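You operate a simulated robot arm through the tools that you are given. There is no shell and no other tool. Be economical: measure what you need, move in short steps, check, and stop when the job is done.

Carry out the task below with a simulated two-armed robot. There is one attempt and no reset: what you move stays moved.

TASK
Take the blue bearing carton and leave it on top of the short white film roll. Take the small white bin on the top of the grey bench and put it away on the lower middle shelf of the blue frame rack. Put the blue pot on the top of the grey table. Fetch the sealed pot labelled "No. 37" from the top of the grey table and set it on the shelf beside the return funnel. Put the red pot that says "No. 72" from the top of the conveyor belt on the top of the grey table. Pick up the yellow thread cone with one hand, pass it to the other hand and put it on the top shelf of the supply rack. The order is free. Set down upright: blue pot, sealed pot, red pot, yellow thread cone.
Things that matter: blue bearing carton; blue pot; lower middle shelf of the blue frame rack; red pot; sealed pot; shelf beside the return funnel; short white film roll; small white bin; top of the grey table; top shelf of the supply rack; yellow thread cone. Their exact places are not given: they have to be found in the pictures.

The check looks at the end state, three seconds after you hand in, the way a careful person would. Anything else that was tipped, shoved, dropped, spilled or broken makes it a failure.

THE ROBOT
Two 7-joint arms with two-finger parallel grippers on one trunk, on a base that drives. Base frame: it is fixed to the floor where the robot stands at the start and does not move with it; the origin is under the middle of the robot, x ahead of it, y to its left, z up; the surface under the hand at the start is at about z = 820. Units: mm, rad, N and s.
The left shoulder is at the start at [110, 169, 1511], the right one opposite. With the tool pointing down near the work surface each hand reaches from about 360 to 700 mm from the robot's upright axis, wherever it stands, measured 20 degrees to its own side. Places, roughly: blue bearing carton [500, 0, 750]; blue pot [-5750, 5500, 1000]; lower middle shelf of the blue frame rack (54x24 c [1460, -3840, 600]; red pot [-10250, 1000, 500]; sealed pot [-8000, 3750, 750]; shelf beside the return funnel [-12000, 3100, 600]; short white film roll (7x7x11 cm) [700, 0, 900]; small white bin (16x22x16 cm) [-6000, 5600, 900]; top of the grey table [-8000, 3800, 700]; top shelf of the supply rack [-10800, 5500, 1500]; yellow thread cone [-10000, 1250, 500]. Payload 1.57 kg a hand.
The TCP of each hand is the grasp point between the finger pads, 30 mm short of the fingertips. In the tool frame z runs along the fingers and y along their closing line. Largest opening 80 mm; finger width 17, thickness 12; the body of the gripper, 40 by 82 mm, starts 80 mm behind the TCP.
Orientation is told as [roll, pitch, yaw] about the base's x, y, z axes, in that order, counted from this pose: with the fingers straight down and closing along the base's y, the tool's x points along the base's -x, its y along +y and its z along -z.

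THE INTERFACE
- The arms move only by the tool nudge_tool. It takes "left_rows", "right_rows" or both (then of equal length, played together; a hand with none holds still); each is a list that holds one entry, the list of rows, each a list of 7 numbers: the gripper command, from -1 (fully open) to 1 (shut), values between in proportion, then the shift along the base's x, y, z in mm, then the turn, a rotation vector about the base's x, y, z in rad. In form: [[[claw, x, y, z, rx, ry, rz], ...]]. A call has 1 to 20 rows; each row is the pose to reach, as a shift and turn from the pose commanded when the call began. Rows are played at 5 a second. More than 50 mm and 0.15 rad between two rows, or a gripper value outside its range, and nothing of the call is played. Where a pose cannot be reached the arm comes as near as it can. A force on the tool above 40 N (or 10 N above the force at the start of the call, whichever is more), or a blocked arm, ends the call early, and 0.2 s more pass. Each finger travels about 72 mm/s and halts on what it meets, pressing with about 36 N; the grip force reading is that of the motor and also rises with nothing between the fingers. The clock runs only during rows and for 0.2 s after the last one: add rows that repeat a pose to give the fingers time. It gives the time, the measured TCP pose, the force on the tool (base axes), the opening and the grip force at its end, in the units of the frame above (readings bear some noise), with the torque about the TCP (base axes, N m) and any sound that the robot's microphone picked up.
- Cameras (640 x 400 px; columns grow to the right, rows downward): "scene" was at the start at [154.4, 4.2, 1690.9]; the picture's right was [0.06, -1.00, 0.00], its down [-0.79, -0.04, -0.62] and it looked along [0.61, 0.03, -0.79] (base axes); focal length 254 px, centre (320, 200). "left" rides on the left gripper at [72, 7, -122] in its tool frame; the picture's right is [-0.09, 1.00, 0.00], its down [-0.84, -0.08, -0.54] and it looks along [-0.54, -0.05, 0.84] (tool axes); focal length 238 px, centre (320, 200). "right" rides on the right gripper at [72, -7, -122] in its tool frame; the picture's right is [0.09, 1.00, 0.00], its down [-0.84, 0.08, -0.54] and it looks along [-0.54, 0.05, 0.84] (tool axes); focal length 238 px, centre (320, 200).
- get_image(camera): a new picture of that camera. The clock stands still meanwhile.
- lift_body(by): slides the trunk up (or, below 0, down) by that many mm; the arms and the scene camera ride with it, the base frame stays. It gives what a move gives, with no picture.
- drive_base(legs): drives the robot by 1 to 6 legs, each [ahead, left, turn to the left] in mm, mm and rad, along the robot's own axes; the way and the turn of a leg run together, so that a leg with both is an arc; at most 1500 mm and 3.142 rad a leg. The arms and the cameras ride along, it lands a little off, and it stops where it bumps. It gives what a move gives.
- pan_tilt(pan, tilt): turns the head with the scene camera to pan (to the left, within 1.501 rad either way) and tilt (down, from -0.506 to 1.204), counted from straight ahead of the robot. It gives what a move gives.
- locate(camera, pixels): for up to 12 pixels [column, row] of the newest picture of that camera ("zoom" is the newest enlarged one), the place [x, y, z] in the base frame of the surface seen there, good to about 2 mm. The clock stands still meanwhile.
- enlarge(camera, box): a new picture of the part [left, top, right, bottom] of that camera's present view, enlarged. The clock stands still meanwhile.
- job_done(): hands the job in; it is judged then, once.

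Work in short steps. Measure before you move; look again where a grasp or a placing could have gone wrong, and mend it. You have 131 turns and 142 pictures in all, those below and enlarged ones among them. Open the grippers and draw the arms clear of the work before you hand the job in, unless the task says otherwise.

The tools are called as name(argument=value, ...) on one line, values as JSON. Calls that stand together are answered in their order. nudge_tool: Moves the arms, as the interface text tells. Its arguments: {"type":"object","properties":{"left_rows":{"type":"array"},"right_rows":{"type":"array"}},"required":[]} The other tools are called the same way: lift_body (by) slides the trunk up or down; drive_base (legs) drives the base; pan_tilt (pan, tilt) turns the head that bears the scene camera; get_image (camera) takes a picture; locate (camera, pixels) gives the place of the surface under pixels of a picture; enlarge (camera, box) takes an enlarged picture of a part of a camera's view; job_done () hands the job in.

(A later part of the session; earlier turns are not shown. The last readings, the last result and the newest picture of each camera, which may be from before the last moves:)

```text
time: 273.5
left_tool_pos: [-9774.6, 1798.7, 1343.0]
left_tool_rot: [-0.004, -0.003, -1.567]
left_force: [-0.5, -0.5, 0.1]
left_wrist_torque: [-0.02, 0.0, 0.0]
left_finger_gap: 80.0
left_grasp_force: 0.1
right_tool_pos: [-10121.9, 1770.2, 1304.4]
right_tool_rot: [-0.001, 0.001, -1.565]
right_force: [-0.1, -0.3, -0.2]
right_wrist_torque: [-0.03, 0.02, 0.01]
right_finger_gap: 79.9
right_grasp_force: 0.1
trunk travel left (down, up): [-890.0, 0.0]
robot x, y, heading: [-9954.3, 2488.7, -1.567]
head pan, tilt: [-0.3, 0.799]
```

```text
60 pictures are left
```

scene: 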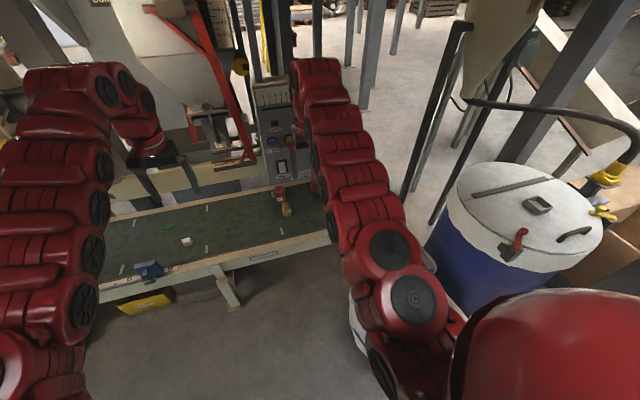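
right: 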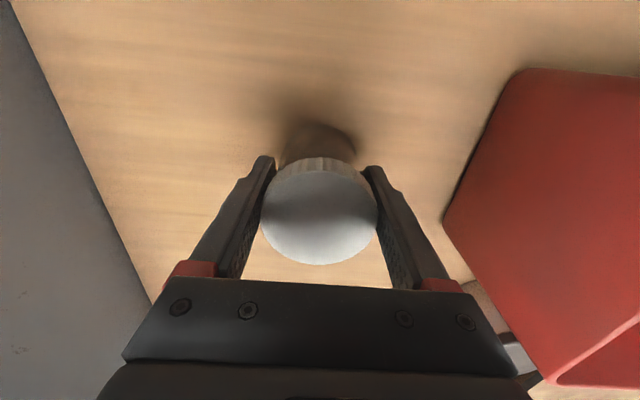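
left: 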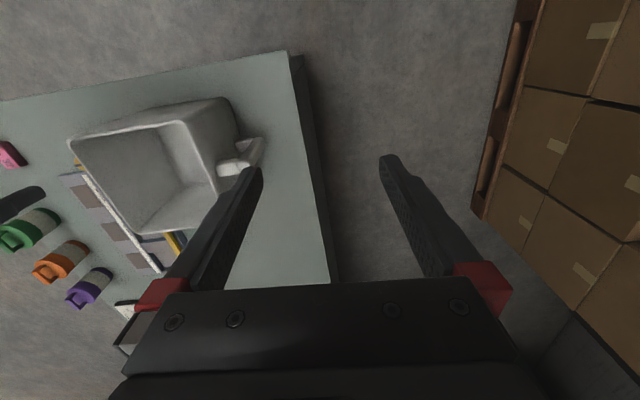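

I tilt the right hand 45° forward and out a bit, move the left hand aside, then lower the trunk.

nudge_tool(left_rows=[[[-1, 40, 20, 0, 0, 0, 0], [-1, 80, 40, 0, 0, 0, 0], [-1, 120, 60, 0, 0, 0, 0], [-1, 160, 85, 0, 0, 0, 0], [-1, 200, 110, 0, 0, 0, 0], [-1, 240, 135, 0, 0, 0, 0], [-1, 280, 160, 0, 0, 0, 0], [-1, 320, 185, 0, 0, 0, 0], [-1, 360, 205, 0, 0, 0, 0], [-1, 400, 225, 0, 0, 0, 0]]], right_rows=[[[-1, -13, 0, 0, -0.13, 0, 0], [-1, -26, 0, 0, -0.26, 0, 0], [-1, -39, 0, 0, -0.39, 0, 0], [-1, -52, 0, 0, -0.52, 0, 0], [-1, -65, 0, 0, -0.65, 0, 0], [-1, -78, 0, 0, -0.785, 0, 0], [-1, -91, 0, 0, -0.785, 0, 0], [-1, -104, 0, 0, -0.785, 0, 0], [-1, -117, 0, 0, -0.785, 0, 0], [-1, -128, 0, 0, -0.785, 0, 0]]])

lift_body(by=-620)

get_image(camera="scene")

```text
time: 275.7
left_tool_pos: [-9366.7, 2019.4, 1327.6]
left_tool_rot: [-0.004, -0.004, -1.567]
left_force: [0.8, -0.7, 0.3]
left_wrist_torque: [0.01, 0.03, 0.01]
left_finger_gap: 79.7
left_grasp_force: 0.1
left hand out of reach, approached as far as the arm can: row 1, 2, 3, 4, 5, 6, 7, 8, 9, 10
right_tool_pos: [-10246.7, 1769.1, 1305.2]
right_tool_rot: [-0.006, -0.784, -1.56]
right_force: [-0.3, -1.1, 0.5]
right_wrist_torque: [-0.04, 0.0, -0.05]
right_finger_gap: 80.0
right_grasp_force: 0.0
right hand out of reach, approached as far as the arm can: row 3, 4
trunk travel left (down, up): [-890.0, 0.0]
robot x, y, heading: [-9956.7, 2489.8, -1.572]
head pan, tilt: [-0.3, 0.799]
```

```text
refused: -620 is not a number from -400 to 400
```

```text
59 pictures are left
```

scene: 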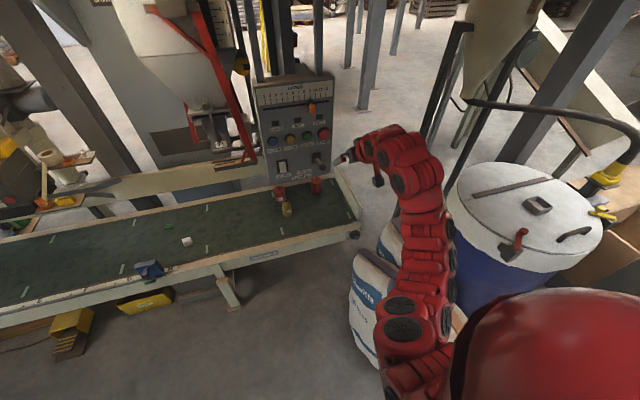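

locate(camera="scene", pixels=[[372, 262], [358, 300], [385, 232], [355, 340], [318, 182], [280, 187], [288, 209], [325, 158], [260, 160], [450, 200], [352, 236], [300, 85]])

```text
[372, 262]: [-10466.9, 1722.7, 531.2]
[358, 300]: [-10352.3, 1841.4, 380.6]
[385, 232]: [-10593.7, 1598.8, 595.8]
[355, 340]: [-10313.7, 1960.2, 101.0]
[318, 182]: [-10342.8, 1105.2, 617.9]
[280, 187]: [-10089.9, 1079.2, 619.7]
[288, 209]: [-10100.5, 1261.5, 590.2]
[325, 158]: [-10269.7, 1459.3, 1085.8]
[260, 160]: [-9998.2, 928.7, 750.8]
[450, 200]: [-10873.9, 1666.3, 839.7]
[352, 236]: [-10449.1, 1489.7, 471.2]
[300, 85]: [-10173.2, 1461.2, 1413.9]
```

Bags stay below the arm. I lower the trunk 400+220.

lift_body(by=-400)

lift_body(by=-200)

drive_base(legs=[[450, 30, 0]])

get_image(camera="scene")

```text
time: 279.5
left_tool_pos: [-9369.1, 2018.9, 928.2]
left_tool_rot: [-0.002, -0.003, -1.568]
left_force: [0.8, 0.1, 0.9]
left_wrist_torque: [-0.01, -0.02, -0.01]
left_finger_gap: 79.9
left_grasp_force: 0.0
right_tool_pos: [-10250.1, 1769.5, 904.0]
right_tool_rot: [-0.005, -0.783, -1.564]
right_force: [0.3, 0.0, 0.9]
right_wrist_torque: [0.0, 0.0, -0.03]
right_finger_gap: 80.0
right_grasp_force: 0.2
trunk travel left (down, up): [-490.0, 400.0]
robot x, y, heading: [-9957.2, 2489.3, -1.569]
head pan, tilt: [-0.3, 0.799]
```

```text
time: 281.7
left_tool_pos: [-9370.6, 2019.2, 728.0]
left_tool_rot: [-0.002, -0.005, -1.569]
left_force: [-0.2, -1.6, -0.5]
left_wrist_torque: [0.04, -0.03, 0.02]
left_finger_gap: 79.8
left_grasp_force: 0.1
right_tool_pos: [-10249.0, 1769.4, 704.2]
right_tool_rot: [-0.004, -0.784, -1.564]
right_force: [-0.1, -0.1, -0.5]
right_wrist_torque: [-0.03, -0.04, -0.02]
right_finger_gap: 79.9
right_grasp_force: 0.1
trunk travel left (down, up): [-290.0, 600.0]
robot x, y, heading: [-9954.1, 2484.6, -1.569]
head pan, tilt: [-0.3, 0.799]
```

```text
time: 284.4
left_tool_pos: [-9340.7, 1561.6, 727.0]
left_tool_rot: [-0.003, -0.003, -1.571]
left_force: [-0.1, -0.1, 0.0]
left_wrist_torque: [-0.01, 0.0, -0.01]
left_finger_gap: 80.1
left_grasp_force: 0.0
right_tool_pos: [-10222.3, 1315.1, 704.7]
right_tool_rot: [-0.004, -0.784, -1.567]
right_force: [-0.8, 0.7, -0.9]
right_wrist_torque: [0.02, 0.0, -0.02]
right_finger_gap: 80.0
right_grasp_force: 0.0
trunk travel left (down, up): [-290.0, 600.0]
robot x, y, heading: [-9928.0, 2034.4, -1.571]
head pan, tilt: [-0.3, 0.799]
```

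```text
58 pictures are left
```

scene: 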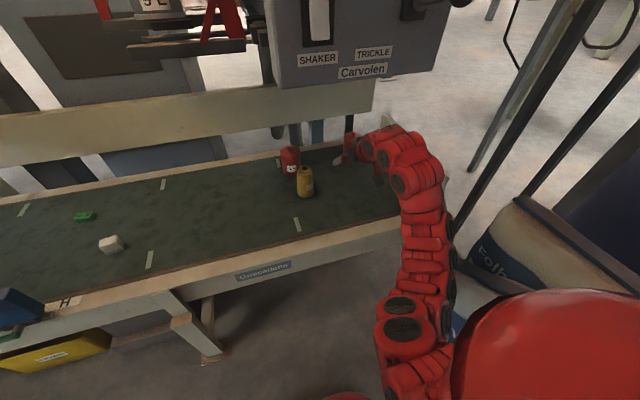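

drive_base(legs=[[130, 0, 0]])

nudge_tool(right_rows=[[[-1, -25, 0, -5, 0, 0, 0], [-1, -50, 0, -10, 0, 0, 0], [-1, -75, 0, -15, 0, 0, 0], [-1, -100, 0, -20, 0, 0, 0], [-1, -110, 0, -20, 0, 0, 0], [-1, -110, 0, -20, 0, 0, 0]]])

get_image(camera="right")

```text
time: 285.7
left_tool_pos: [-9340.3, 1433.3, 727.7]
left_tool_rot: [-0.003, -0.004, -1.569]
left_force: [-0.4, -0.3, -0.5]
left_wrist_torque: [0.03, -0.02, -0.01]
left_finger_gap: 80.1
left_grasp_force: 0.0
right_tool_pos: [-10220.8, 1186.0, 703.7]
right_tool_rot: [-0.005, -0.785, -1.569]
right_force: [-0.6, -0.1, 0.2]
right_wrist_torque: [-0.02, -0.01, 0.01]
right_finger_gap: 80.4
right_grasp_force: 0.0
trunk travel left (down, up): [-290.0, 600.0]
robot x, y, heading: [-9922.0, 1907.9, -1.567]
head pan, tilt: [-0.3, 0.799]
```

```text
time: 287.1
left_tool_pos: [-9340.9, 1432.4, 728.7]
left_tool_rot: [-0.002, -0.004, -1.568]
left_force: [0.3, 0.1, -0.4]
left_wrist_torque: [-0.03, -0.03, -0.02]
left_finger_gap: 79.8
left_grasp_force: 0.0
right_tool_pos: [-10330.7, 1186.2, 684.4]
right_tool_rot: [-0.005, -0.783, -1.568]
right_force: [0.0, 0.0, 0.2]
right_wrist_torque: [-0.01, 0.0, 0.01]
right_finger_gap: 80.0
right_grasp_force: 0.1
trunk travel left (down, up): [-290.0, 600.0]
robot x, y, heading: [-9927.8, 1907.2, -1.568]
head pan, tilt: [-0.3, 0.799]
```

```text
57 pictures are left
```

right: 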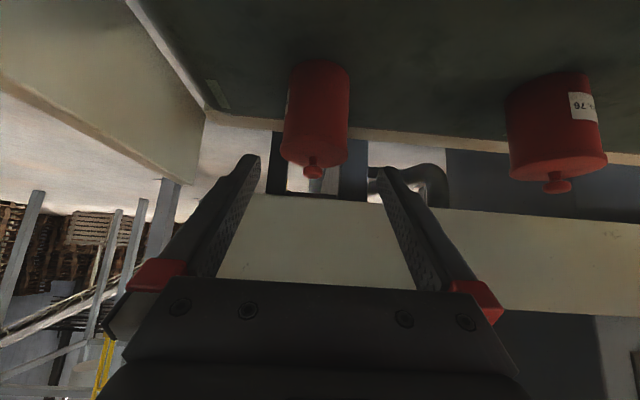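

Pot 72 shows a label sliver at its left edge (288,105). I zoom and measure.

enlarge(camera="right", box=[260, 50, 380, 190])

locate(camera="right", pixels=[[284, 120], [315, 120], [347, 120], [315, 70], [315, 162], [314, 174], [288, 70], [346, 75], [250, 115], [400, 138], [520, 90], [550, 185]])

```text
2.86 times, centred on (320, 120) of right
```

zoom: 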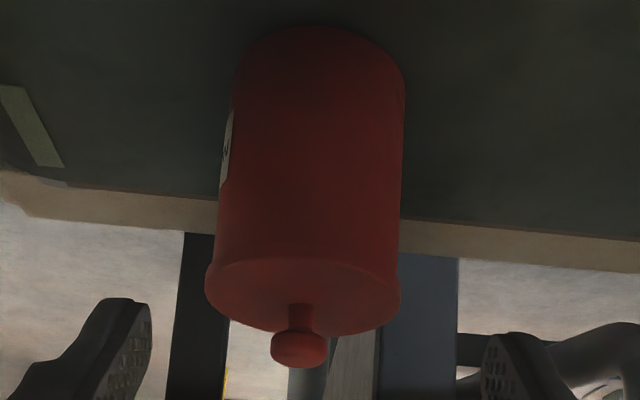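

```text
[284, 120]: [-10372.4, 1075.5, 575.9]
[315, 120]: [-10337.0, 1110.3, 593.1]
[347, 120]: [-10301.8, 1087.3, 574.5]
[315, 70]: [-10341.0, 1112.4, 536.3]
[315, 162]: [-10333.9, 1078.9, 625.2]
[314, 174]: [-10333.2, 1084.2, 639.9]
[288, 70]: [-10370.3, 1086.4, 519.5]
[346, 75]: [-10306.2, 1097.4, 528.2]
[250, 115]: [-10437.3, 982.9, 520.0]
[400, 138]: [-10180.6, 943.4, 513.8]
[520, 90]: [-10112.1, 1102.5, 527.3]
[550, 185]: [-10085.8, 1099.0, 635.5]
```

Pot 72 centre ≈(-10336,1077), belt z 522. I approach along the 45° tool axis to (−10336,1079,568) and close.

nudge_tool(right_rows=[[[-1, -6, 0, -9, 0, 0, 0], [-1, -6, -20, -29, 0, 0, 0], [-1, -6, -40, -49, 0, 0, 0], [-1, -6, -60, -69, 0, 0, 0], [-1, -6, -80, -89, 0, 0, 0], [-1, -6, -95, -104, 0, 0, 0], [-1, -6, -107, -116, 0, 0, 0], [-1, -6, -107, -116, 0, 0, 0]]])

get_image(camera="right")

```text
time: 288.9
left_tool_pos: [-9339.7, 1434.3, 727.9]
left_tool_rot: [-0.001, -0.004, -1.568]
left_force: [0.1, 0.0, -0.7]
left_wrist_torque: [-0.01, -0.02, 0.01]
left_finger_gap: 80.1
left_grasp_force: 0.1
right_tool_pos: [-10336.6, 1078.7, 567.8]
right_tool_rot: [-0.006, -0.784, -1.567]
right_force: [-0.6, -0.9, 0.1]
right_wrist_torque: [0.0, 0.03, 0.02]
right_finger_gap: 79.9
right_grasp_force: 0.0
trunk travel left (down, up): [-290.0, 600.0]
robot x, y, heading: [-9925.1, 1904.5, -1.57]
head pan, tilt: [-0.3, 0.799]
```

```text
55 pictures are left
```

right: 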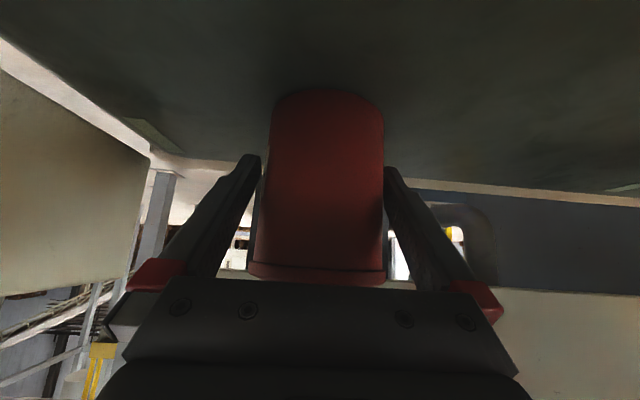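

Pot sits between the fingers. I shift 2 mm, close, and lift a little.

nudge_tool(right_rows=[[[-1, 2, 0, 0, 0, 0, 0], [0, 2, 0, 0, 0, 0, 0], [1, 2, 0, 0, 0, 0, 0], [1, 2, 0, 0, 0, 0, 0], [1, 2, 0, 5, 0, 0, 0], [1, 2, 0, 15, 0, 0, 0], [1, 2, 0, 30, 0, 0, 0], [1, 2, 0, 50, 0, 0, 0], [1, 2, 0, 80, 0, 0, 0], [1, 2, 10, 100, 0, 0, 0], [1, 2, 20, 120, 0, 0, 0]]])

get_image(camera="right")

```text
time: 291.3
left_tool_pos: [-9339.5, 1433.5, 727.6]
left_tool_rot: [-0.002, -0.003, -1.569]
left_force: [0.1, 0.4, 0.0]
left_wrist_torque: [-0.03, 0.01, 0.02]
left_finger_gap: 80.2
left_grasp_force: 0.0
right_tool_pos: [-10335.3, 1098.4, 688.7]
right_tool_rot: [-0.004, -0.781, -1.569]
right_force: [0.2, -0.4, -1.0]
right_wrist_torque: [0.01, -0.01, -0.01]
right_finger_gap: 70.8
right_grasp_force: 35.3
trunk travel left (down, up): [-290.0, 600.0]
robot x, y, heading: [-9922.9, 1904.7, -1.57]
head pan, tilt: [-0.3, 0.799]
```

```text
54 pictures are left
```

right: 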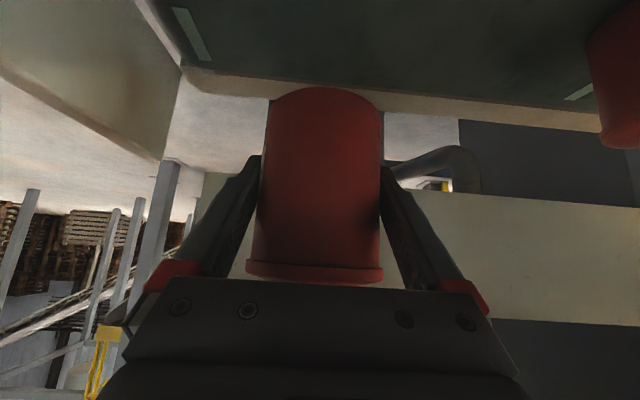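

Held (71 mm gap). While here, the free left hand can take the yellow cone (to be handed over after the red pot is set down). I bring the left hand over it, under the hanging gear.

nudge_tool(left_rows=[[[-1, -35, -30, -8, 0, 0, 0], [-1, -70, -60, -16, 0, 0, 0], [-1, -105, -88, -24, 0, 0, 0], [-1, -145, -115, -32, 0, 0, 0], [-1, -185, -140, -38, 0, 0, 0], [-1, -228, -162, -38, 0, 0, 0], [-1, -273, -182, -38, 0, 0, 0], [-1, -318, -200, -38, 0, 0, 0], [-1, -365, -213, -38, 0, 0, 0], [-1, -413, -220, -38, 0, 0, 0], [-1, -461, -223, -38, 0, 0, 0], [-1, -510, -223, -38, 0, 0, 0], [-1, -559, -221, -38, 0, 0, 0], [-1, -600, -218, -38, 0, 0, 0], [-1, -620, -215, -38, 0, 0, 0], [-1, -620, -215, -38, 0, 0, 0]]])

get_image(camera="left")

get_image(camera="scene")

```text
time: 294.7
left_tool_pos: [-9960.8, 1219.4, 690.1]
left_tool_rot: [-0.002, -0.004, -1.568]
left_force: [-0.2, 0.5, 0.0]
left_wrist_torque: [-0.04, 0.02, -0.02]
left_finger_gap: 80.1
left_grasp_force: 0.0
right_tool_pos: [-10334.6, 1098.2, 687.8]
right_tool_rot: [-0.006, -0.784, -1.568]
right_force: [0.4, -0.3, -1.0]
right_wrist_torque: [0.01, -0.01, 0.0]
right_finger_gap: 70.4
right_grasp_force: 36.5
trunk travel left (down, up): [-290.0, 600.0]
robot x, y, heading: [-9926.4, 1907.4, -1.571]
head pan, tilt: [-0.3, 0.799]
```

```text
53 pictures are left
```

left: 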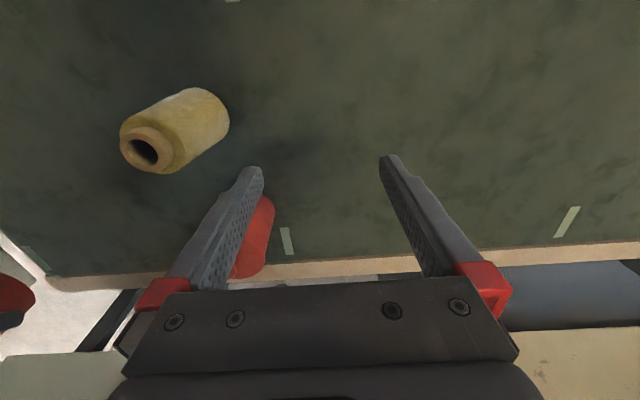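

```text
52 pictures are left
```

scene: 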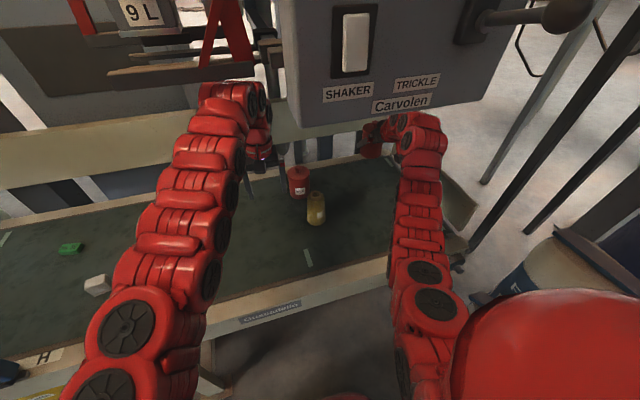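

locate(camera="left", pixels=[[124, 140], [167, 148], [150, 129], [155, 168], [128, 155], [205, 92], [228, 125], [140, 120], [180, 95]])

```text
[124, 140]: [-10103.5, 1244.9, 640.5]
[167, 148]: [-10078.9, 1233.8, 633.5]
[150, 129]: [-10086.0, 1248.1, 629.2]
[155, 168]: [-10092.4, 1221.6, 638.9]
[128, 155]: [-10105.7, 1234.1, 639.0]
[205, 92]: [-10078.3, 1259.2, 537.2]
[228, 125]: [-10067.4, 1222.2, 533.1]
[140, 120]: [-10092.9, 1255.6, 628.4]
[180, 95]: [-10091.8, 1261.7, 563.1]
```

Cone axis (-10092,1237), top 640. I go over it, descend to 616, and close.

nudge_tool(left_rows=[[[-1, -40, 5, 12, 0, 0, 0], [-1, -80, 11, 12, 0, 0, 0], [-1, -115, 16, 12, 0, 0, 0], [-1, -131, 18, 12, 0, 0, 0], [-1, -131, 18, 12, 0, 0, 0], [-1, -131, 18, -15, 0, 0, 0], [-1, -131, 18, -40, 0, 0, 0], [-1, -131, 18, -60, 0, 0, 0], [-1, -131, 18, -74, 0, 0, 0], [-1, -131, 18, -74, 0, 0, 0]]])

get_image(camera="left")

```text
time: 296.9
left_tool_pos: [-10077.8, 1265.7, 622.6]
left_tool_rot: [-0.001, -0.003, -1.571]
left_force: [-0.1, -0.4, -0.5]
left_wrist_torque: [-0.01, 0.0, 0.01]
left_finger_gap: 80.0
left_grasp_force: 0.0
left hand out of reach, approached as far as the arm can: row 1, 2, 3, 4, 5, 6, 7, 8, 9, 10
right_tool_pos: [-10334.7, 1098.0, 687.8]
right_tool_rot: [-0.005, -0.783, -1.568]
right_force: [-1.1, -1.4, -1.0]
right_wrist_torque: [0.0, -0.01, -0.04]
right_finger_gap: 70.6
right_grasp_force: 35.6
trunk travel left (down, up): [-290.0, 600.0]
robot x, y, heading: [-9924.0, 1904.3, -1.571]
head pan, tilt: [-0.3, 0.799]
```

```text
51 pictures are left
```

left: 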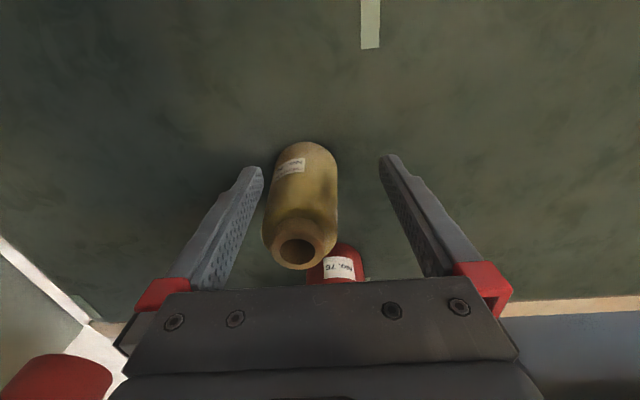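

The left hand is 30 mm short. I raise it, drive 40 mm closer, and re-aim.

nudge_tool(left_rows=[[[-1, 0, 0, 30, 0, 0, 0], [-1, 0, 0, 60, 0, 0, 0], [-1, 0, 0, 60, 0, 0, 0]]])

drive_base(legs=[[45, -10, 0]])

```text
time: 297.7
left_tool_pos: [-10074.5, 1269.5, 680.4]
left_tool_rot: [0.0, 0.0, -1.568]
left_force: [-0.4, -1.2, -0.3]
left_wrist_torque: [0.01, 0.0, 0.01]
left_finger_gap: 79.7
left_grasp_force: 0.1
left hand out of reach, approached as far as the arm can: row 2, 3
right_tool_pos: [-10334.7, 1097.4, 686.5]
right_tool_rot: [-0.006, -0.782, -1.564]
right_force: [-0.2, 0.1, -0.3]
right_wrist_torque: [-0.02, 0.03, -0.03]
right_finger_gap: 70.7
right_grasp_force: 35.9
trunk travel left (down, up): [-290.0, 600.0]
robot x, y, heading: [-9924.0, 1907.7, -1.571]
head pan, tilt: [-0.3, 0.799]
```

```text
time: 298.6
left_tool_pos: [-10086.2, 1223.5, 681.4]
left_tool_rot: [-0.001, -0.003, -1.568]
left_force: [-0.1, -0.6, -0.4]
left_wrist_torque: [0.01, 0.0, -0.01]
left_finger_gap: 79.9
left_grasp_force: 0.1
right_tool_pos: [-10345.6, 1052.1, 686.8]
right_tool_rot: [-0.004, -0.782, -1.568]
right_force: [-0.1, 0.1, -2.2]
right_wrist_torque: [-0.01, 0.01, 0.04]
right_finger_gap: 70.6
right_grasp_force: 36.0
trunk travel left (down, up): [-290.0, 600.0]
robot x, y, heading: [-9935.0, 1861.0, -1.568]
head pan, tilt: [-0.3, 0.799]
```

Now at (-10086,1223,681); I shift (-6,+14), descend to 616 and check.

nudge_tool(left_rows=[[[-1, -6, 13, 0, 0, 0, 0], [-1, -6, 13, -20, 0, 0, 0], [-1, -6, 13, -45, 0, 0, 0], [-1, -6, 13, -65, 0, 0, 0], [-1, -6, 13, -65, 0, 0, 0], [0, -6, 13, -65, 0, 0, 0], [0.7, -6, 13, -65, 0, 0, 0], [1, -6, 13, -65, 0, 0, 0], [1, -6, 13, -65, 0, 0, 0]]])

get_image(camera="left")

```text
time: 300.6
left_tool_pos: [-10092.3, 1236.7, 617.4]
left_tool_rot: [-0.002, -0.007, -1.569]
left_force: [-2.3, -1.4, 3.3]
left_wrist_torque: [-0.12, 0.18, -0.05]
left_finger_gap: 52.6
left_grasp_force: 36.1
right_tool_pos: [-10344.6, 1052.9, 688.5]
right_tool_rot: [-0.005, -0.784, -1.566]
right_force: [0.4, -0.7, -1.1]
right_wrist_torque: [0.02, 0.01, -0.01]
right_finger_gap: 70.5
right_grasp_force: 35.8
trunk travel left (down, up): [-290.0, 600.0]
robot x, y, heading: [-9934.6, 1853.4, -1.571]
head pan, tilt: [-0.3, 0.799]
```

```text
50 pictures are left
```

left: 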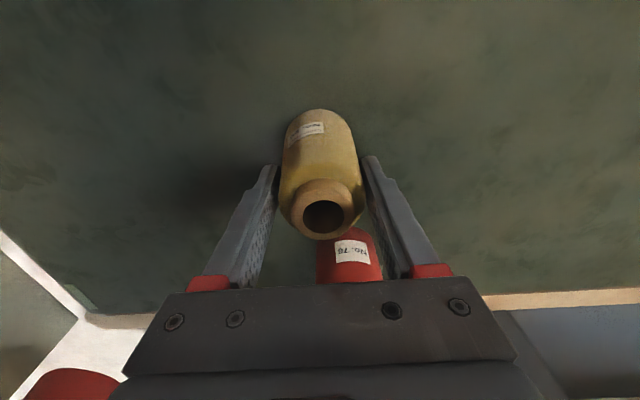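

Cone gripped. I lift with the trunk 60 mm, then back out from under the panel.

lift_body(by=60)

drive_base(legs=[[-640, 30, 0]])

get_image(camera="scene")

```text
time: 301.6
left_tool_pos: [-10091.2, 1240.0, 666.5]
left_tool_rot: [0.002, 0.009, -1.573]
left_force: [-1.7, 0.1, -1.2]
left_wrist_torque: [0.01, -0.01, 0.01]
left_finger_gap: 52.6
left_grasp_force: 36.5
right_tool_pos: [-10342.0, 1050.6, 741.7]
right_tool_rot: [-0.008, -0.778, -1.564]
right_force: [-0.6, 0.0, -0.4]
right_wrist_torque: [0.03, 0.0, -0.01]
right_finger_gap: 70.8
right_grasp_force: 36.1
trunk travel left (down, up): [-350.0, 540.0]
robot x, y, heading: [-9940.8, 1858.0, -1.569]
head pan, tilt: [-0.3, 0.799]
```

```text
time: 303.4
left_tool_pos: [-10063.6, 1441.9, 647.9]
left_tool_rot: [0.037, 0.06, -1.447]
left_force: [0.8, 0.1, -0.3]
left_wrist_torque: [-0.04, 0.02, 0.0]
left_finger_gap: 52.0
left_grasp_force: 36.0
right_tool_pos: [-10315.6, 1215.4, 768.3]
right_tool_rot: [-0.021, -0.815, -1.464]
right_force: [-0.7, 0.6, -0.4]
right_wrist_torque: [0.04, 0.01, 0.01]
right_finger_gap: 70.9
right_grasp_force: 35.9
trunk travel left (down, up): [-350.0, 540.0]
robot x, y, heading: [-9984.0, 2038.6, -1.486]
head pan, tilt: [-0.3, 0.799]
stopped in leg 1: the force on the tool passed its limit at 128 N (the readings are from after the stop); the commanded pose is now the measured one
```

```text
49 pictures are left
```

scene: 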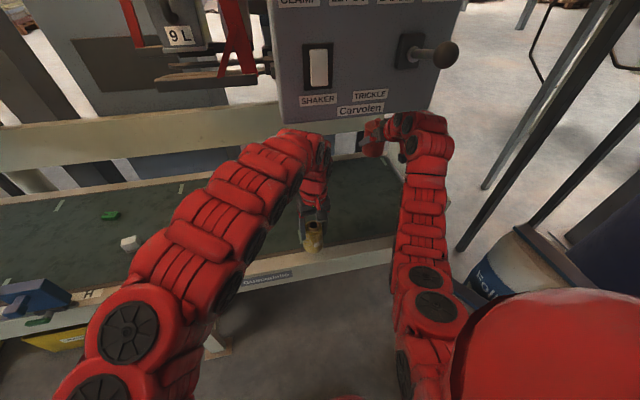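

The drive was stopped by a force: the left wrist seems caught on something near the panel. I measure the wrist and panel before moving.

locate(camera="scene", pixels=[[290, 133], [320, 140], [265, 150], [290, 122], [430, 108], [360, 112], [410, 118], [440, 130], [312, 232], [250, 95], [280, 60]])

get_image(camera="left")

```text
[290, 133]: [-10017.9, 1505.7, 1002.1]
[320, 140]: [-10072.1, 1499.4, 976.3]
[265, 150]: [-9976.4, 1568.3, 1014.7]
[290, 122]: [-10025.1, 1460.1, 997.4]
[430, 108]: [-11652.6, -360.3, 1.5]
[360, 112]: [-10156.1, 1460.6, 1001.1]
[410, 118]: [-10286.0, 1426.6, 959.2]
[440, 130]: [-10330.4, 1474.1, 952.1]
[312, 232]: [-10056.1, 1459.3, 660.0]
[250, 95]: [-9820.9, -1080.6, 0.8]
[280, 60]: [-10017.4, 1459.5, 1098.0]
```

```text
48 pictures are left
```

left: 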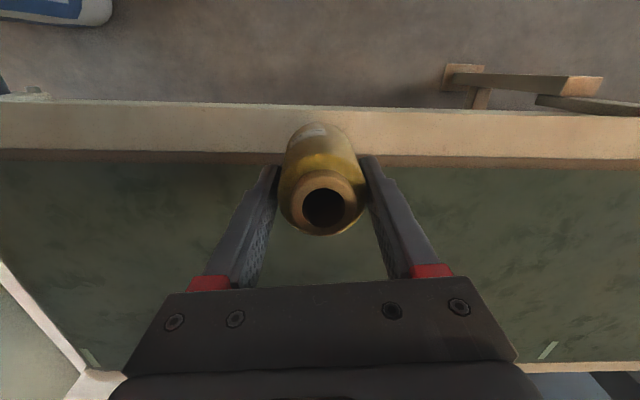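

The left wrist's top (z≈1002) is right at the panel's lower edge (≈998). I lower the hand 14 mm (cone stays above the rail), then slide it out to the left past the panel's edge at x≈-9998.

nudge_tool(left_rows=[[[1, 0, 0, -7, 0, 0, 0], [1, 0, 0, -14, 0, 0, 0], [1, 20, -4, -14, 0, 0, 0], [1, 45, -8, -14, 0, 0, 0], [1, 70, -12, -14, 0, 0, 0], [1, 95, -16, -14, 0, 0, 0], [1, 120, -20, -14, 0, 0, 0], [1, 145, -24, -14, 0, 0, 0], [1, 170, -28, -14, 0, 0, 0], [1, 170, -28, -14, 0, 0, 0]]])

get_image(camera="scene")

```text
time: 305.6
left_tool_pos: [-9895.7, 1406.7, 634.2]
left_tool_rot: [0.037, 0.058, -1.449]
left_force: [0.2, -0.2, -1.8]
left_wrist_torque: [0.01, -0.01, 0.03]
left_finger_gap: 52.2
left_grasp_force: 36.3
right_tool_pos: [-10316.2, 1212.4, 764.7]
right_tool_rot: [-0.02, -0.809, -1.466]
right_force: [0.1, 0.6, -1.6]
right_wrist_torque: [0.02, 0.0, 0.0]
right_finger_gap: 70.8
right_grasp_force: 36.0
trunk travel left (down, up): [-350.0, 540.0]
robot x, y, heading: [-9977.1, 2036.4, -1.483]
head pan, tilt: [-0.3, 0.799]
```

```text
47 pictures are left
```

scene: 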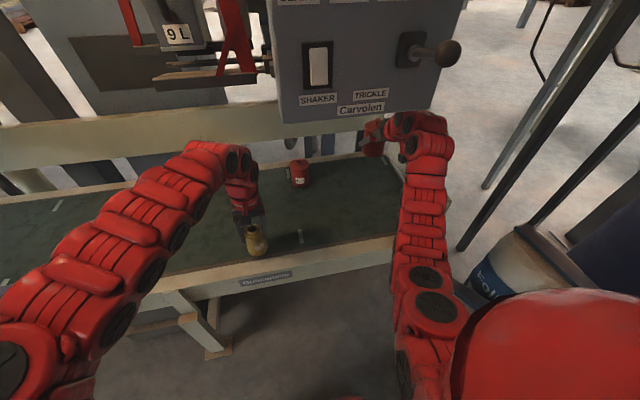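

Freed; nothing looks displaced. I lower the right hand 40 mm, raise the left 50, and back out.

nudge_tool(left_rows=[[[1, 0, 10, 20, 0, 0, 0], [1, 0, 20, 40, 0, 0, 0], [1, 0, 20, 50, 0, 0, 0]]], right_rows=[[[1, 0, 0, -20, 0, 0, 0], [1, 0, 0, -40, 0, 0, 0], [1, 0, 0, -40, 0, 0, 0]]])

drive_base(legs=[[-450, 30, 0]])

get_image(camera="scene")

```text
time: 306.4
left_tool_pos: [-9895.8, 1427.2, 685.9]
left_tool_rot: [0.036, 0.058, -1.447]
left_force: [0.1, -0.2, -0.7]
left_wrist_torque: [0.0, -0.01, 0.0]
left_finger_gap: 52.3
left_grasp_force: 35.5
right_tool_pos: [-10316.5, 1211.9, 725.3]
right_tool_rot: [-0.019, -0.809, -1.462]
right_force: [0.0, -0.2, -1.3]
right_wrist_torque: [0.02, 0.0, 0.01]
right_finger_gap: 70.8
right_grasp_force: 35.7
trunk travel left (down, up): [-350.0, 540.0]
robot x, y, heading: [-9979.0, 2042.6, -1.485]
head pan, tilt: [-0.3, 0.799]
```

```text
time: 309.1
left_tool_pos: [-9906.2, 1876.8, 685.7]
left_tool_rot: [0.036, 0.056, -1.45]
left_force: [0.9, 0.2, -0.3]
left_wrist_torque: [0.01, 0.02, 0.01]
left_finger_gap: 52.2
left_grasp_force: 36.6
right_tool_pos: [-10325.0, 1661.4, 727.5]
right_tool_rot: [-0.02, -0.812, -1.467]
right_force: [0.6, -0.4, -1.3]
right_wrist_torque: [-0.01, -0.01, 0.01]
right_finger_gap: 70.7
right_grasp_force: 35.8
trunk travel left (down, up): [-350.0, 540.0]
robot x, y, heading: [-9988.4, 2484.3, -1.486]
head pan, tilt: [-0.3, 0.799]
```

```text
46 pictures are left
```

scene: 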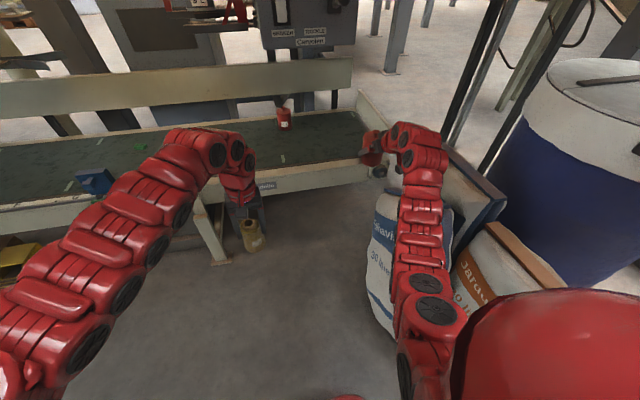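

Out cleanly; red pot and cone held. I raise the trunk 400, go back via the corridor to the lane, and strafe to the front of the grey table.

lift_body(by=400)

drive_base(legs=[[0, 0, -0.084], [0, 620, 0], [-1500, 0, 0], [-660, 0, 0], [0, 1500, 0]])

pan_tilt(pan=0, tilt=0.8)

get_image(camera="scene")

```text
time: 312.9
left_tool_pos: [-9905.3, 1874.9, 1086.3]
left_tool_rot: [0.037, 0.058, -1.449]
left_force: [-1.3, -0.1, -1.2]
left_wrist_torque: [0.04, 0.01, 0.03]
left_finger_gap: 52.4
left_grasp_force: 35.6
right_tool_pos: [-10325.6, 1661.8, 1125.4]
right_tool_rot: [-0.018, -0.808, -1.466]
right_force: [-0.3, 0.3, -0.4]
right_wrist_torque: [0.0, -0.03, 0.01]
right_finger_gap: 70.6
right_grasp_force: 36.0
trunk travel left (down, up): [-750.0, 140.0]
robot x, y, heading: [-9988.1, 2485.8, -1.484]
head pan, tilt: [-0.3, 0.799]
```

```text
time: 334.0
left_tool_pos: [-7808.6, 3941.6, 1085.4]
left_tool_rot: [0.037, 0.059, -1.569]
left_force: [-0.3, 0.5, -0.8]
left_wrist_torque: [0.05, 0.02, 0.03]
left_finger_gap: 52.4
left_grasp_force: 36.0
right_tool_pos: [-8252.4, 3779.8, 1125.3]
right_tool_rot: [-0.02, -0.808, -1.586]
right_force: [0.3, 0.3, -1.1]
right_wrist_torque: [-0.01, 0.01, -0.03]
right_finger_gap: 70.7
right_grasp_force: 36.2
trunk travel left (down, up): [-750.0, 140.0]
robot x, y, heading: [-7815.8, 4554.5, -1.605]
head pan, tilt: [-0.3, 0.799]
```

```text
time: 334.8
left_tool_pos: [-7807.7, 3942.5, 1085.3]
left_tool_rot: [0.037, 0.058, -1.569]
left_force: [-0.4, 0.4, -1.2]
left_wrist_torque: [0.0, -0.03, 0.02]
left_finger_gap: 52.1
left_grasp_force: 35.8
right_tool_pos: [-8251.0, 3778.2, 1126.3]
right_tool_rot: [-0.018, -0.809, -1.586]
right_force: [0.6, 0.1, -1.3]
right_wrist_torque: [-0.01, 0.01, 0.02]
right_finger_gap: 70.7
right_grasp_force: 36.5
trunk travel left (down, up): [-750.0, 140.0]
robot x, y, heading: [-7816.5, 4555.7, -1.607]
head pan, tilt: [0.0, 0.799]
```

```text
45 pictures are left
```

scene: 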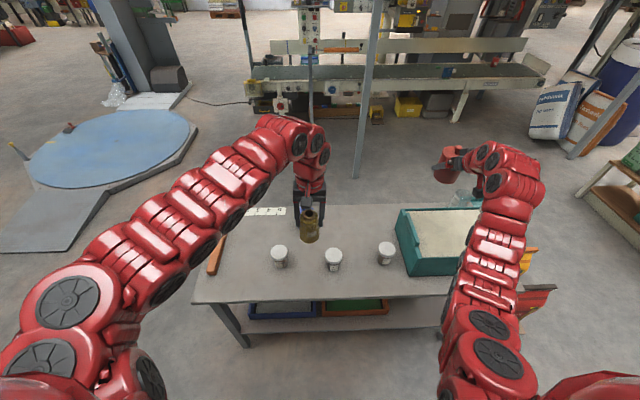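

I strafe 180 mm left and straighten, so the right hand lines up with the free spot near (-7985,3715).

drive_base(legs=[[0, 190, 0.035]])

lift_body(by=-100)

```text
time: 336.4
left_tool_pos: [-7600.4, 3938.9, 1084.5]
left_tool_rot: [0.036, 0.058, -1.537]
left_force: [0.8, -0.3, -1.6]
left_wrist_torque: [0.05, 0.03, -0.01]
left_finger_gap: 52.2
left_grasp_force: 35.8
right_tool_pos: [-8039.4, 3760.6, 1126.4]
right_tool_rot: [-0.019, -0.809, -1.555]
right_force: [-0.6, 0.7, -1.3]
right_wrist_torque: [-0.03, -0.01, 0.02]
right_finger_gap: 70.5
right_grasp_force: 35.8
trunk travel left (down, up): [-750.0, 140.0]
robot x, y, heading: [-7628.9, 4552.6, -1.576]
head pan, tilt: [0.0, 0.799]
```

```text
time: 337.7
left_tool_pos: [-7599.3, 3939.4, 985.8]
left_tool_rot: [0.035, 0.057, -1.536]
left_force: [0.0, 0.1, -1.4]
left_wrist_torque: [0.02, 0.04, 0.02]
left_finger_gap: 52.3
left_grasp_force: 35.8
right_tool_pos: [-8038.8, 3763.0, 1026.8]
right_tool_rot: [-0.02, -0.809, -1.556]
right_force: [-0.5, 0.8, -0.8]
right_wrist_torque: [-0.01, -0.02, 0.0]
right_finger_gap: 70.6
right_grasp_force: 36.0
trunk travel left (down, up): [-650.0, 240.0]
robot x, y, heading: [-7625.5, 4552.3, -1.571]
head pan, tilt: [0.0, 0.799]
```

Now I move the right hand over the spot, level the pot (+0.025 rad), and lower.

nudge_tool(right_rows=[[[1, 20, -20, -20, 0.012, 0, 0], [1, 40, -40, -40, 0.025, 0, 0], [1, 49, -48, -80, 0.025, 0, 0], [1, 49, -48, -120, 0.025, 0, 0], [1, 49, -48, -160, 0.025, 0, 0], [1, 49, -48, -200, 0.025, 0, 0], [1, 49, -48, -222, 0.025, 0, 0], [1, 49, -48, -232, 0.025, 0, 0], [1, 49, -48, -232, 0.025, 0, 0]]])

get_image(camera="right")

enlarge(camera="scene", box=[280, 180, 480, 300])

```text
time: 339.7
left_tool_pos: [-7600.8, 3938.2, 985.9]
left_tool_rot: [0.037, 0.057, -1.539]
left_force: [0.1, 0.6, -1.8]
left_wrist_torque: [0.03, 0.02, -0.03]
left_finger_gap: 52.3
left_grasp_force: 36.0
right_tool_pos: [-7996.0, 3727.7, 805.7]
right_tool_rot: [-0.018, -0.786, -1.557]
right_force: [0.5, 0.7, -0.8]
right_wrist_torque: [0.01, -0.03, 0.04]
right_finger_gap: 70.8
right_grasp_force: 35.7
right hand out of reach, approached as far as the arm can: row 7, 8, 9
trunk travel left (down, up): [-650.0, 240.0]
robot x, y, heading: [-7628.8, 4551.7, -1.574]
head pan, tilt: [0.0, 0.799]
```

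```text
44 pictures are left
```

right: 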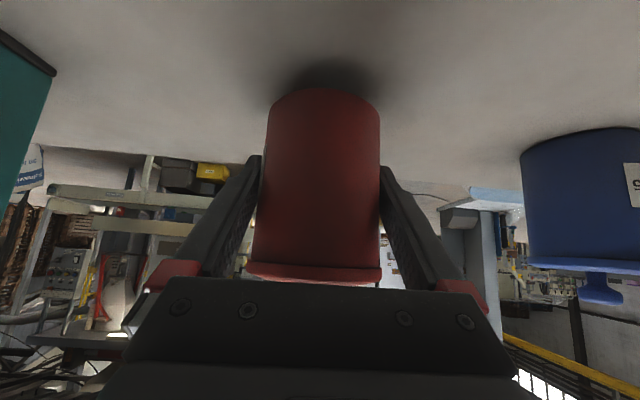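

```text
3.20 times, centred on (380, 240) of scene
```

zoom: 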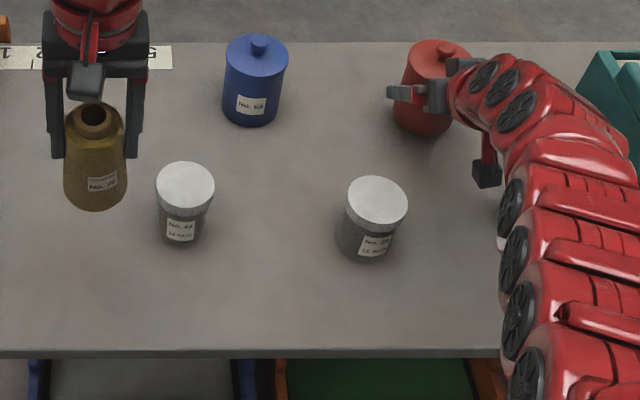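

About 20 mm above the table at the limit of reach; I lower the trunk 30 mm after raising the hand's target... simply trunk −15 first, then the arm.

lift_body(by=-14)

nudge_tool(right_rows=[[[1, 0, 5, -1.5, 0, 0, 0], [1, 0, 8, -3, 0, 0, 0], [1, 0, 8, -4.5, 0, 0, 0], [1, 0, 8, -6, 0, 0, 0], [1, 0, 8, -7.5, 0, 0, 0]]])

```text
time: 340.3
left_tool_pos: [-7599.3, 3939.5, 971.8]
left_tool_rot: [0.037, 0.057, -1.537]
left_force: [-0.3, 1.1, -1.7]
left_wrist_torque: [0.01, 0.02, 0.0]
left_finger_gap: 52.3
left_grasp_force: 36.3
right_tool_pos: [-7995.9, 3726.6, 791.3]
right_tool_rot: [-0.019, -0.785, -1.556]
right_force: [0.3, 0.2, 0.3]
right_wrist_torque: [0.01, -0.01, 0.0]
right_finger_gap: 70.6
right_grasp_force: 35.8
trunk travel left (down, up): [-636.0, 254.0]
robot x, y, heading: [-7628.5, 4550.4, -1.577]
head pan, tilt: [0.0, 0.799]
```

```text
time: 341.5
left_tool_pos: [-7599.5, 3940.5, 973.0]
left_tool_rot: [0.034, 0.056, -1.537]
left_force: [0.2, 1.5, -2.2]
left_wrist_torque: [0.03, -0.01, 0.02]
left_finger_gap: 52.7
left_grasp_force: 35.4
right_tool_pos: [-7996.0, 3734.7, 789.5]
right_tool_rot: [-0.024, -0.796, -1.555]
right_force: [-0.7, -0.8, 23.0]
right_wrist_torque: [0.03, -0.61, -0.01]
right_finger_gap: 70.6
right_grasp_force: 36.4
trunk travel left (down, up): [-636.0, 254.0]
robot x, y, heading: [-7626.8, 4550.0, -1.57]
head pan, tilt: [0.0, 0.799]
```

Contact. I ease up 4 mm, open, and withdraw along the tool axis.

nudge_tool(right_rows=[[[1, 0, 0, 2.5, 0, 0, 0], [1, 0, 0, 4.5, 0, 0, 0], [-0.5, 0, 0, 4.5, 0, 0, 0], [-1, 0, 0, 4.5, 0, 0, 0], [-1, 0, 0, 4.5, 0, 0, 0], [-1, 0, 0, 4.5, 0, 0, 0], [-1, 0, 15, 19.5, 0, 0, 0], [-1, 0, 35, 39.5, 0, 0, 0], [-1, 0, 60, 64.5, 0, 0, 0], [-1, 0, 85, 95, 0, 0, 0], [-1, 0, 110, 130, 0, 0, 0], [-1, 0, 120, 170, 0, 0, 0], [-1, 0, 120, 210, 0, 0, 0], [-1, 0, 120, 250, 0, 0, 0]]])

enlarge(camera="scene", box=[260, 170, 500, 300])

get_image(camera="right")

```text
time: 344.5
left_tool_pos: [-7599.5, 3939.0, 971.7]
left_tool_rot: [0.036, 0.057, -1.539]
left_force: [-1.3, -0.3, -0.6]
left_wrist_torque: [-0.04, -0.02, -0.03]
left_finger_gap: 52.1
left_grasp_force: 35.5
right_tool_pos: [-7996.9, 3857.4, 1035.5]
right_tool_rot: [-0.02, -0.785, -1.557]
right_force: [-0.1, -0.7, -0.4]
right_wrist_torque: [0.01, -0.03, 0.01]
right_finger_gap: 80.1
right_grasp_force: 0.0
trunk travel left (down, up): [-636.0, 254.0]
robot x, y, heading: [-7625.2, 4548.8, -1.571]
head pan, tilt: [0.0, 0.799]
```

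```text
2.67 times, centred on (380, 235) of scene
```

zoom: 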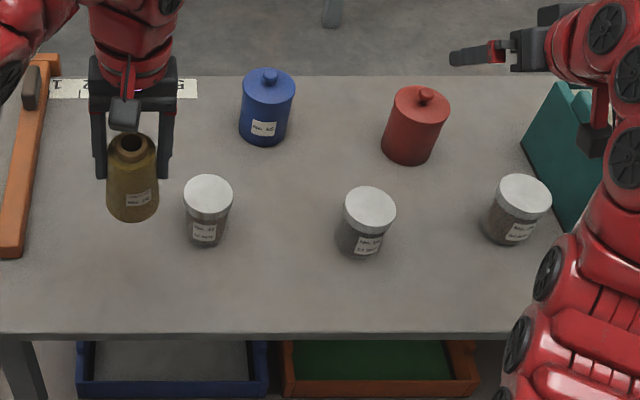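

```text
41 pictures are left
```

right: 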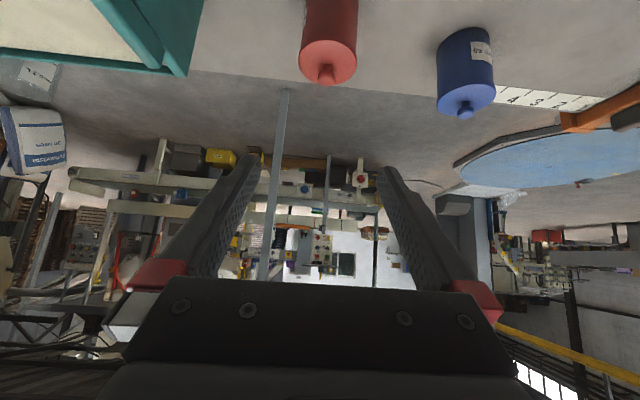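

Red pot stands well. I raise the trunk, back up slightly and turn to face -x in the lane, where the cone handover happens over free floor.

lift_body(by=200)

drive_base(legs=[[-60, 0, 0], [0, 0, -1.57]])

pan_tilt(pan=-0.4, tilt=0.35)

get_image(camera="scene")

```text
time: 346.7
left_tool_pos: [-7599.6, 3938.9, 1171.4]
left_tool_rot: [0.038, 0.058, -1.537]
left_force: [-0.5, -0.5, -0.4]
left_wrist_torque: [0.02, -0.01, 0.03]
left_finger_gap: 52.1
left_grasp_force: 35.7
right_tool_pos: [-7995.4, 3856.4, 1234.7]
right_tool_rot: [-0.019, -0.786, -1.557]
right_force: [-0.6, 0.3, -0.2]
right_wrist_torque: [-0.02, -0.03, -0.03]
right_finger_gap: 80.0
right_grasp_force: 0.1
trunk travel left (down, up): [-836.0, 54.0]
robot x, y, heading: [-7626.8, 4550.0, -1.574]
head pan, tilt: [0.0, 0.799]
```

```text
time: 351.4
left_tool_pos: [-8238.9, 4572.6, 1171.4]
left_tool_rot: [0.037, 0.057, -3.086]
left_force: [0.1, -0.4, -0.5]
left_wrist_torque: [0.01, 0.03, 0.01]
left_finger_gap: 52.1
left_grasp_force: 36.2
right_tool_pos: [-8330.3, 4966.9, 1235.1]
right_tool_rot: [-0.02, -0.784, -3.107]
right_force: [-0.2, -0.1, 0.0]
right_wrist_torque: [0.0, -0.01, 0.0]
right_finger_gap: 80.0
right_grasp_force: 0.1
trunk travel left (down, up): [-836.0, 54.0]
robot x, y, heading: [-7625.4, 4611.8, -3.119]
head pan, tilt: [0.0, 0.799]
```

```text
time: 352.3
left_tool_pos: [-8238.8, 4573.0, 1171.4]
left_tool_rot: [0.037, 0.056, -3.086]
left_force: [0.0, -0.8, -0.6]
left_wrist_torque: [-0.01, -0.02, 0.01]
left_finger_gap: 52.2
left_grasp_force: 35.8
right_tool_pos: [-8329.9, 4967.1, 1235.7]
right_tool_rot: [-0.02, -0.786, -3.104]
right_force: [0.3, -0.5, 0.8]
right_wrist_torque: [-0.03, 0.02, 0.0]
right_finger_gap: 80.0
right_grasp_force: 0.1
trunk travel left (down, up): [-836.0, 54.0]
robot x, y, heading: [-7625.1, 4613.1, -3.123]
head pan, tilt: [-0.4, 0.351]
```

```text
40 pictures are left
```

scene: 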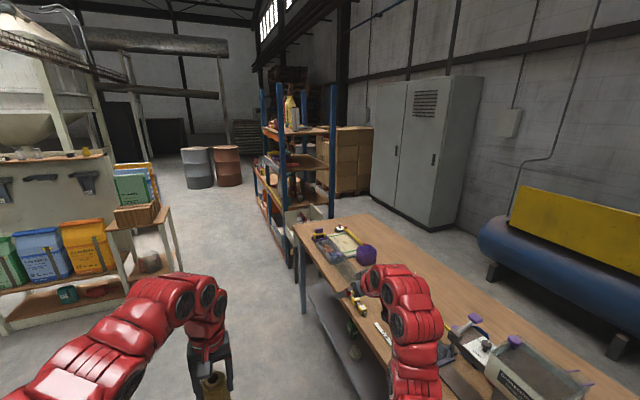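

I zoom on the supply rack's top.

enlarge(camera="scene", box=[240, 80, 350, 230])

locate(camera="scene", pixels=[[265, 128], [284, 132], [330, 128], [300, 128], [283, 120], [262, 160], [285, 165], [290, 105], [310, 130], [293, 225], [330, 160]])

```text
2.67 times, centred on (295, 155) of scene
```

zoom: 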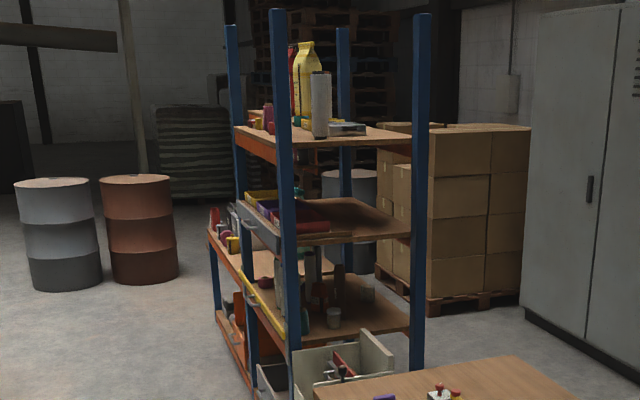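

```text
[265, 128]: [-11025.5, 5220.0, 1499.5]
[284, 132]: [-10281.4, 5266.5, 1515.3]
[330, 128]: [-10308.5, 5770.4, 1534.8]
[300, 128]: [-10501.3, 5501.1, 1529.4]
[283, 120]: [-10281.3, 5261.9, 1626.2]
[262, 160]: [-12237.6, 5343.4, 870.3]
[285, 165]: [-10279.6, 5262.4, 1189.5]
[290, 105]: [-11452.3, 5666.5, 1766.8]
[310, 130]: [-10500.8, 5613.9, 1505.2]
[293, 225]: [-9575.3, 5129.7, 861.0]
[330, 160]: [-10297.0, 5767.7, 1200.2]
```

Rack top shelf is z≈1505, x -10280..-11050, y≥5230. Now the handover: I bring the cone to the middle front upright and the right hand, tilted 60°, low beside it.

nudge_tool(left_rows=[[[1, -30, 5, 0, 0.008, 0.015, -0.009], [1, -60, 10, 0, 0.016, 0.03, -0.017], [1, -90, 15, 0, 0.025, 0.045, -0.026], [1, -120, 20, 0, 0.033, 0.059, -0.034], [1, -146, 24, 0, 0.033, 0.059, -0.034], [1, -146, 24, 0, 0.033, 0.059, -0.034], [1, -146, 24, 0, 0.033, 0.059, -0.034]]], right_rows=[[[-1, -10, -28, -32, -0.001, 0.05, -0.003], [-1, -20, -56, -64, -0.002, 0.1, -0.006], [-1, -30, -84, -96, -0.003, 0.15, -0.009], [-1, -40, -112, -128, -0.005, 0.2, -0.012], [-1, -50, -140, -160, -0.006, 0.262, -0.016], [-1, -59, -170, -189, -0.006, 0.262, -0.016], [-1, -59, -170, -189, -0.006, 0.262, -0.016]]])

pan_tilt(pan=0, tilt=0.75)

enlarge(camera="scene", box=[200, 80, 520, 280])

```text
time: 353.9
left_tool_pos: [-8334.4, 4584.3, 1171.6]
left_tool_rot: [0.002, -0.001, -3.122]
left_force: [-0.1, 0.5, -1.2]
left_wrist_torque: [-0.01, 0.0, 0.0]
left_finger_gap: 52.2
left_grasp_force: 36.1
left hand out of reach, approached as far as the arm can: row 4, 5, 6, 7
right_tool_pos: [-8388.3, 4799.3, 1043.1]
right_tool_rot: [-0.023, -1.049, -3.121]
right_force: [-0.2, -0.3, 0.0]
right_wrist_torque: [-0.02, 0.04, -0.03]
right_finger_gap: 80.0
right_grasp_force: 0.1
trunk travel left (down, up): [-836.0, 54.0]
robot x, y, heading: [-7627.0, 4616.4, -3.121]
head pan, tilt: [-0.4, 0.351]
```

```text
time: 354.8
left_tool_pos: [-8334.5, 4584.2, 1171.6]
left_tool_rot: [0.001, 0.001, -3.124]
left_force: [-0.2, -1.4, -0.8]
left_wrist_torque: [0.04, 0.01, 0.01]
left_finger_gap: 52.1
left_grasp_force: 35.9
right_tool_pos: [-8387.7, 4797.0, 1044.1]
right_tool_rot: [-0.021, -1.046, -3.121]
right_force: [-0.1, 0.3, 0.0]
right_wrist_torque: [0.01, -0.03, 0.0]
right_finger_gap: 79.9
right_grasp_force: 0.1
trunk travel left (down, up): [-836.0, 54.0]
robot x, y, heading: [-7628.1, 4616.0, -3.127]
head pan, tilt: [0.0, 0.75]
```

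```text
2.00 times, centred on (360, 180) of scene
```

zoom: 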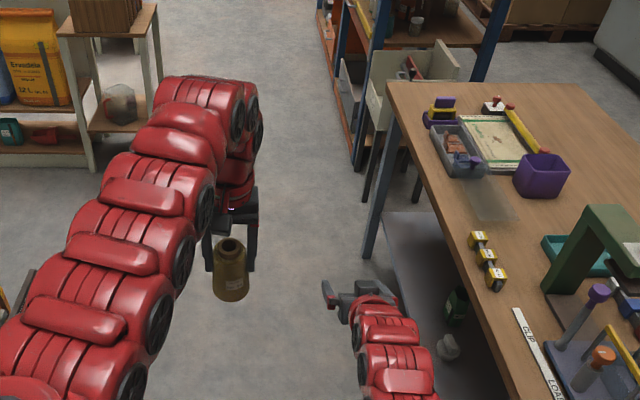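

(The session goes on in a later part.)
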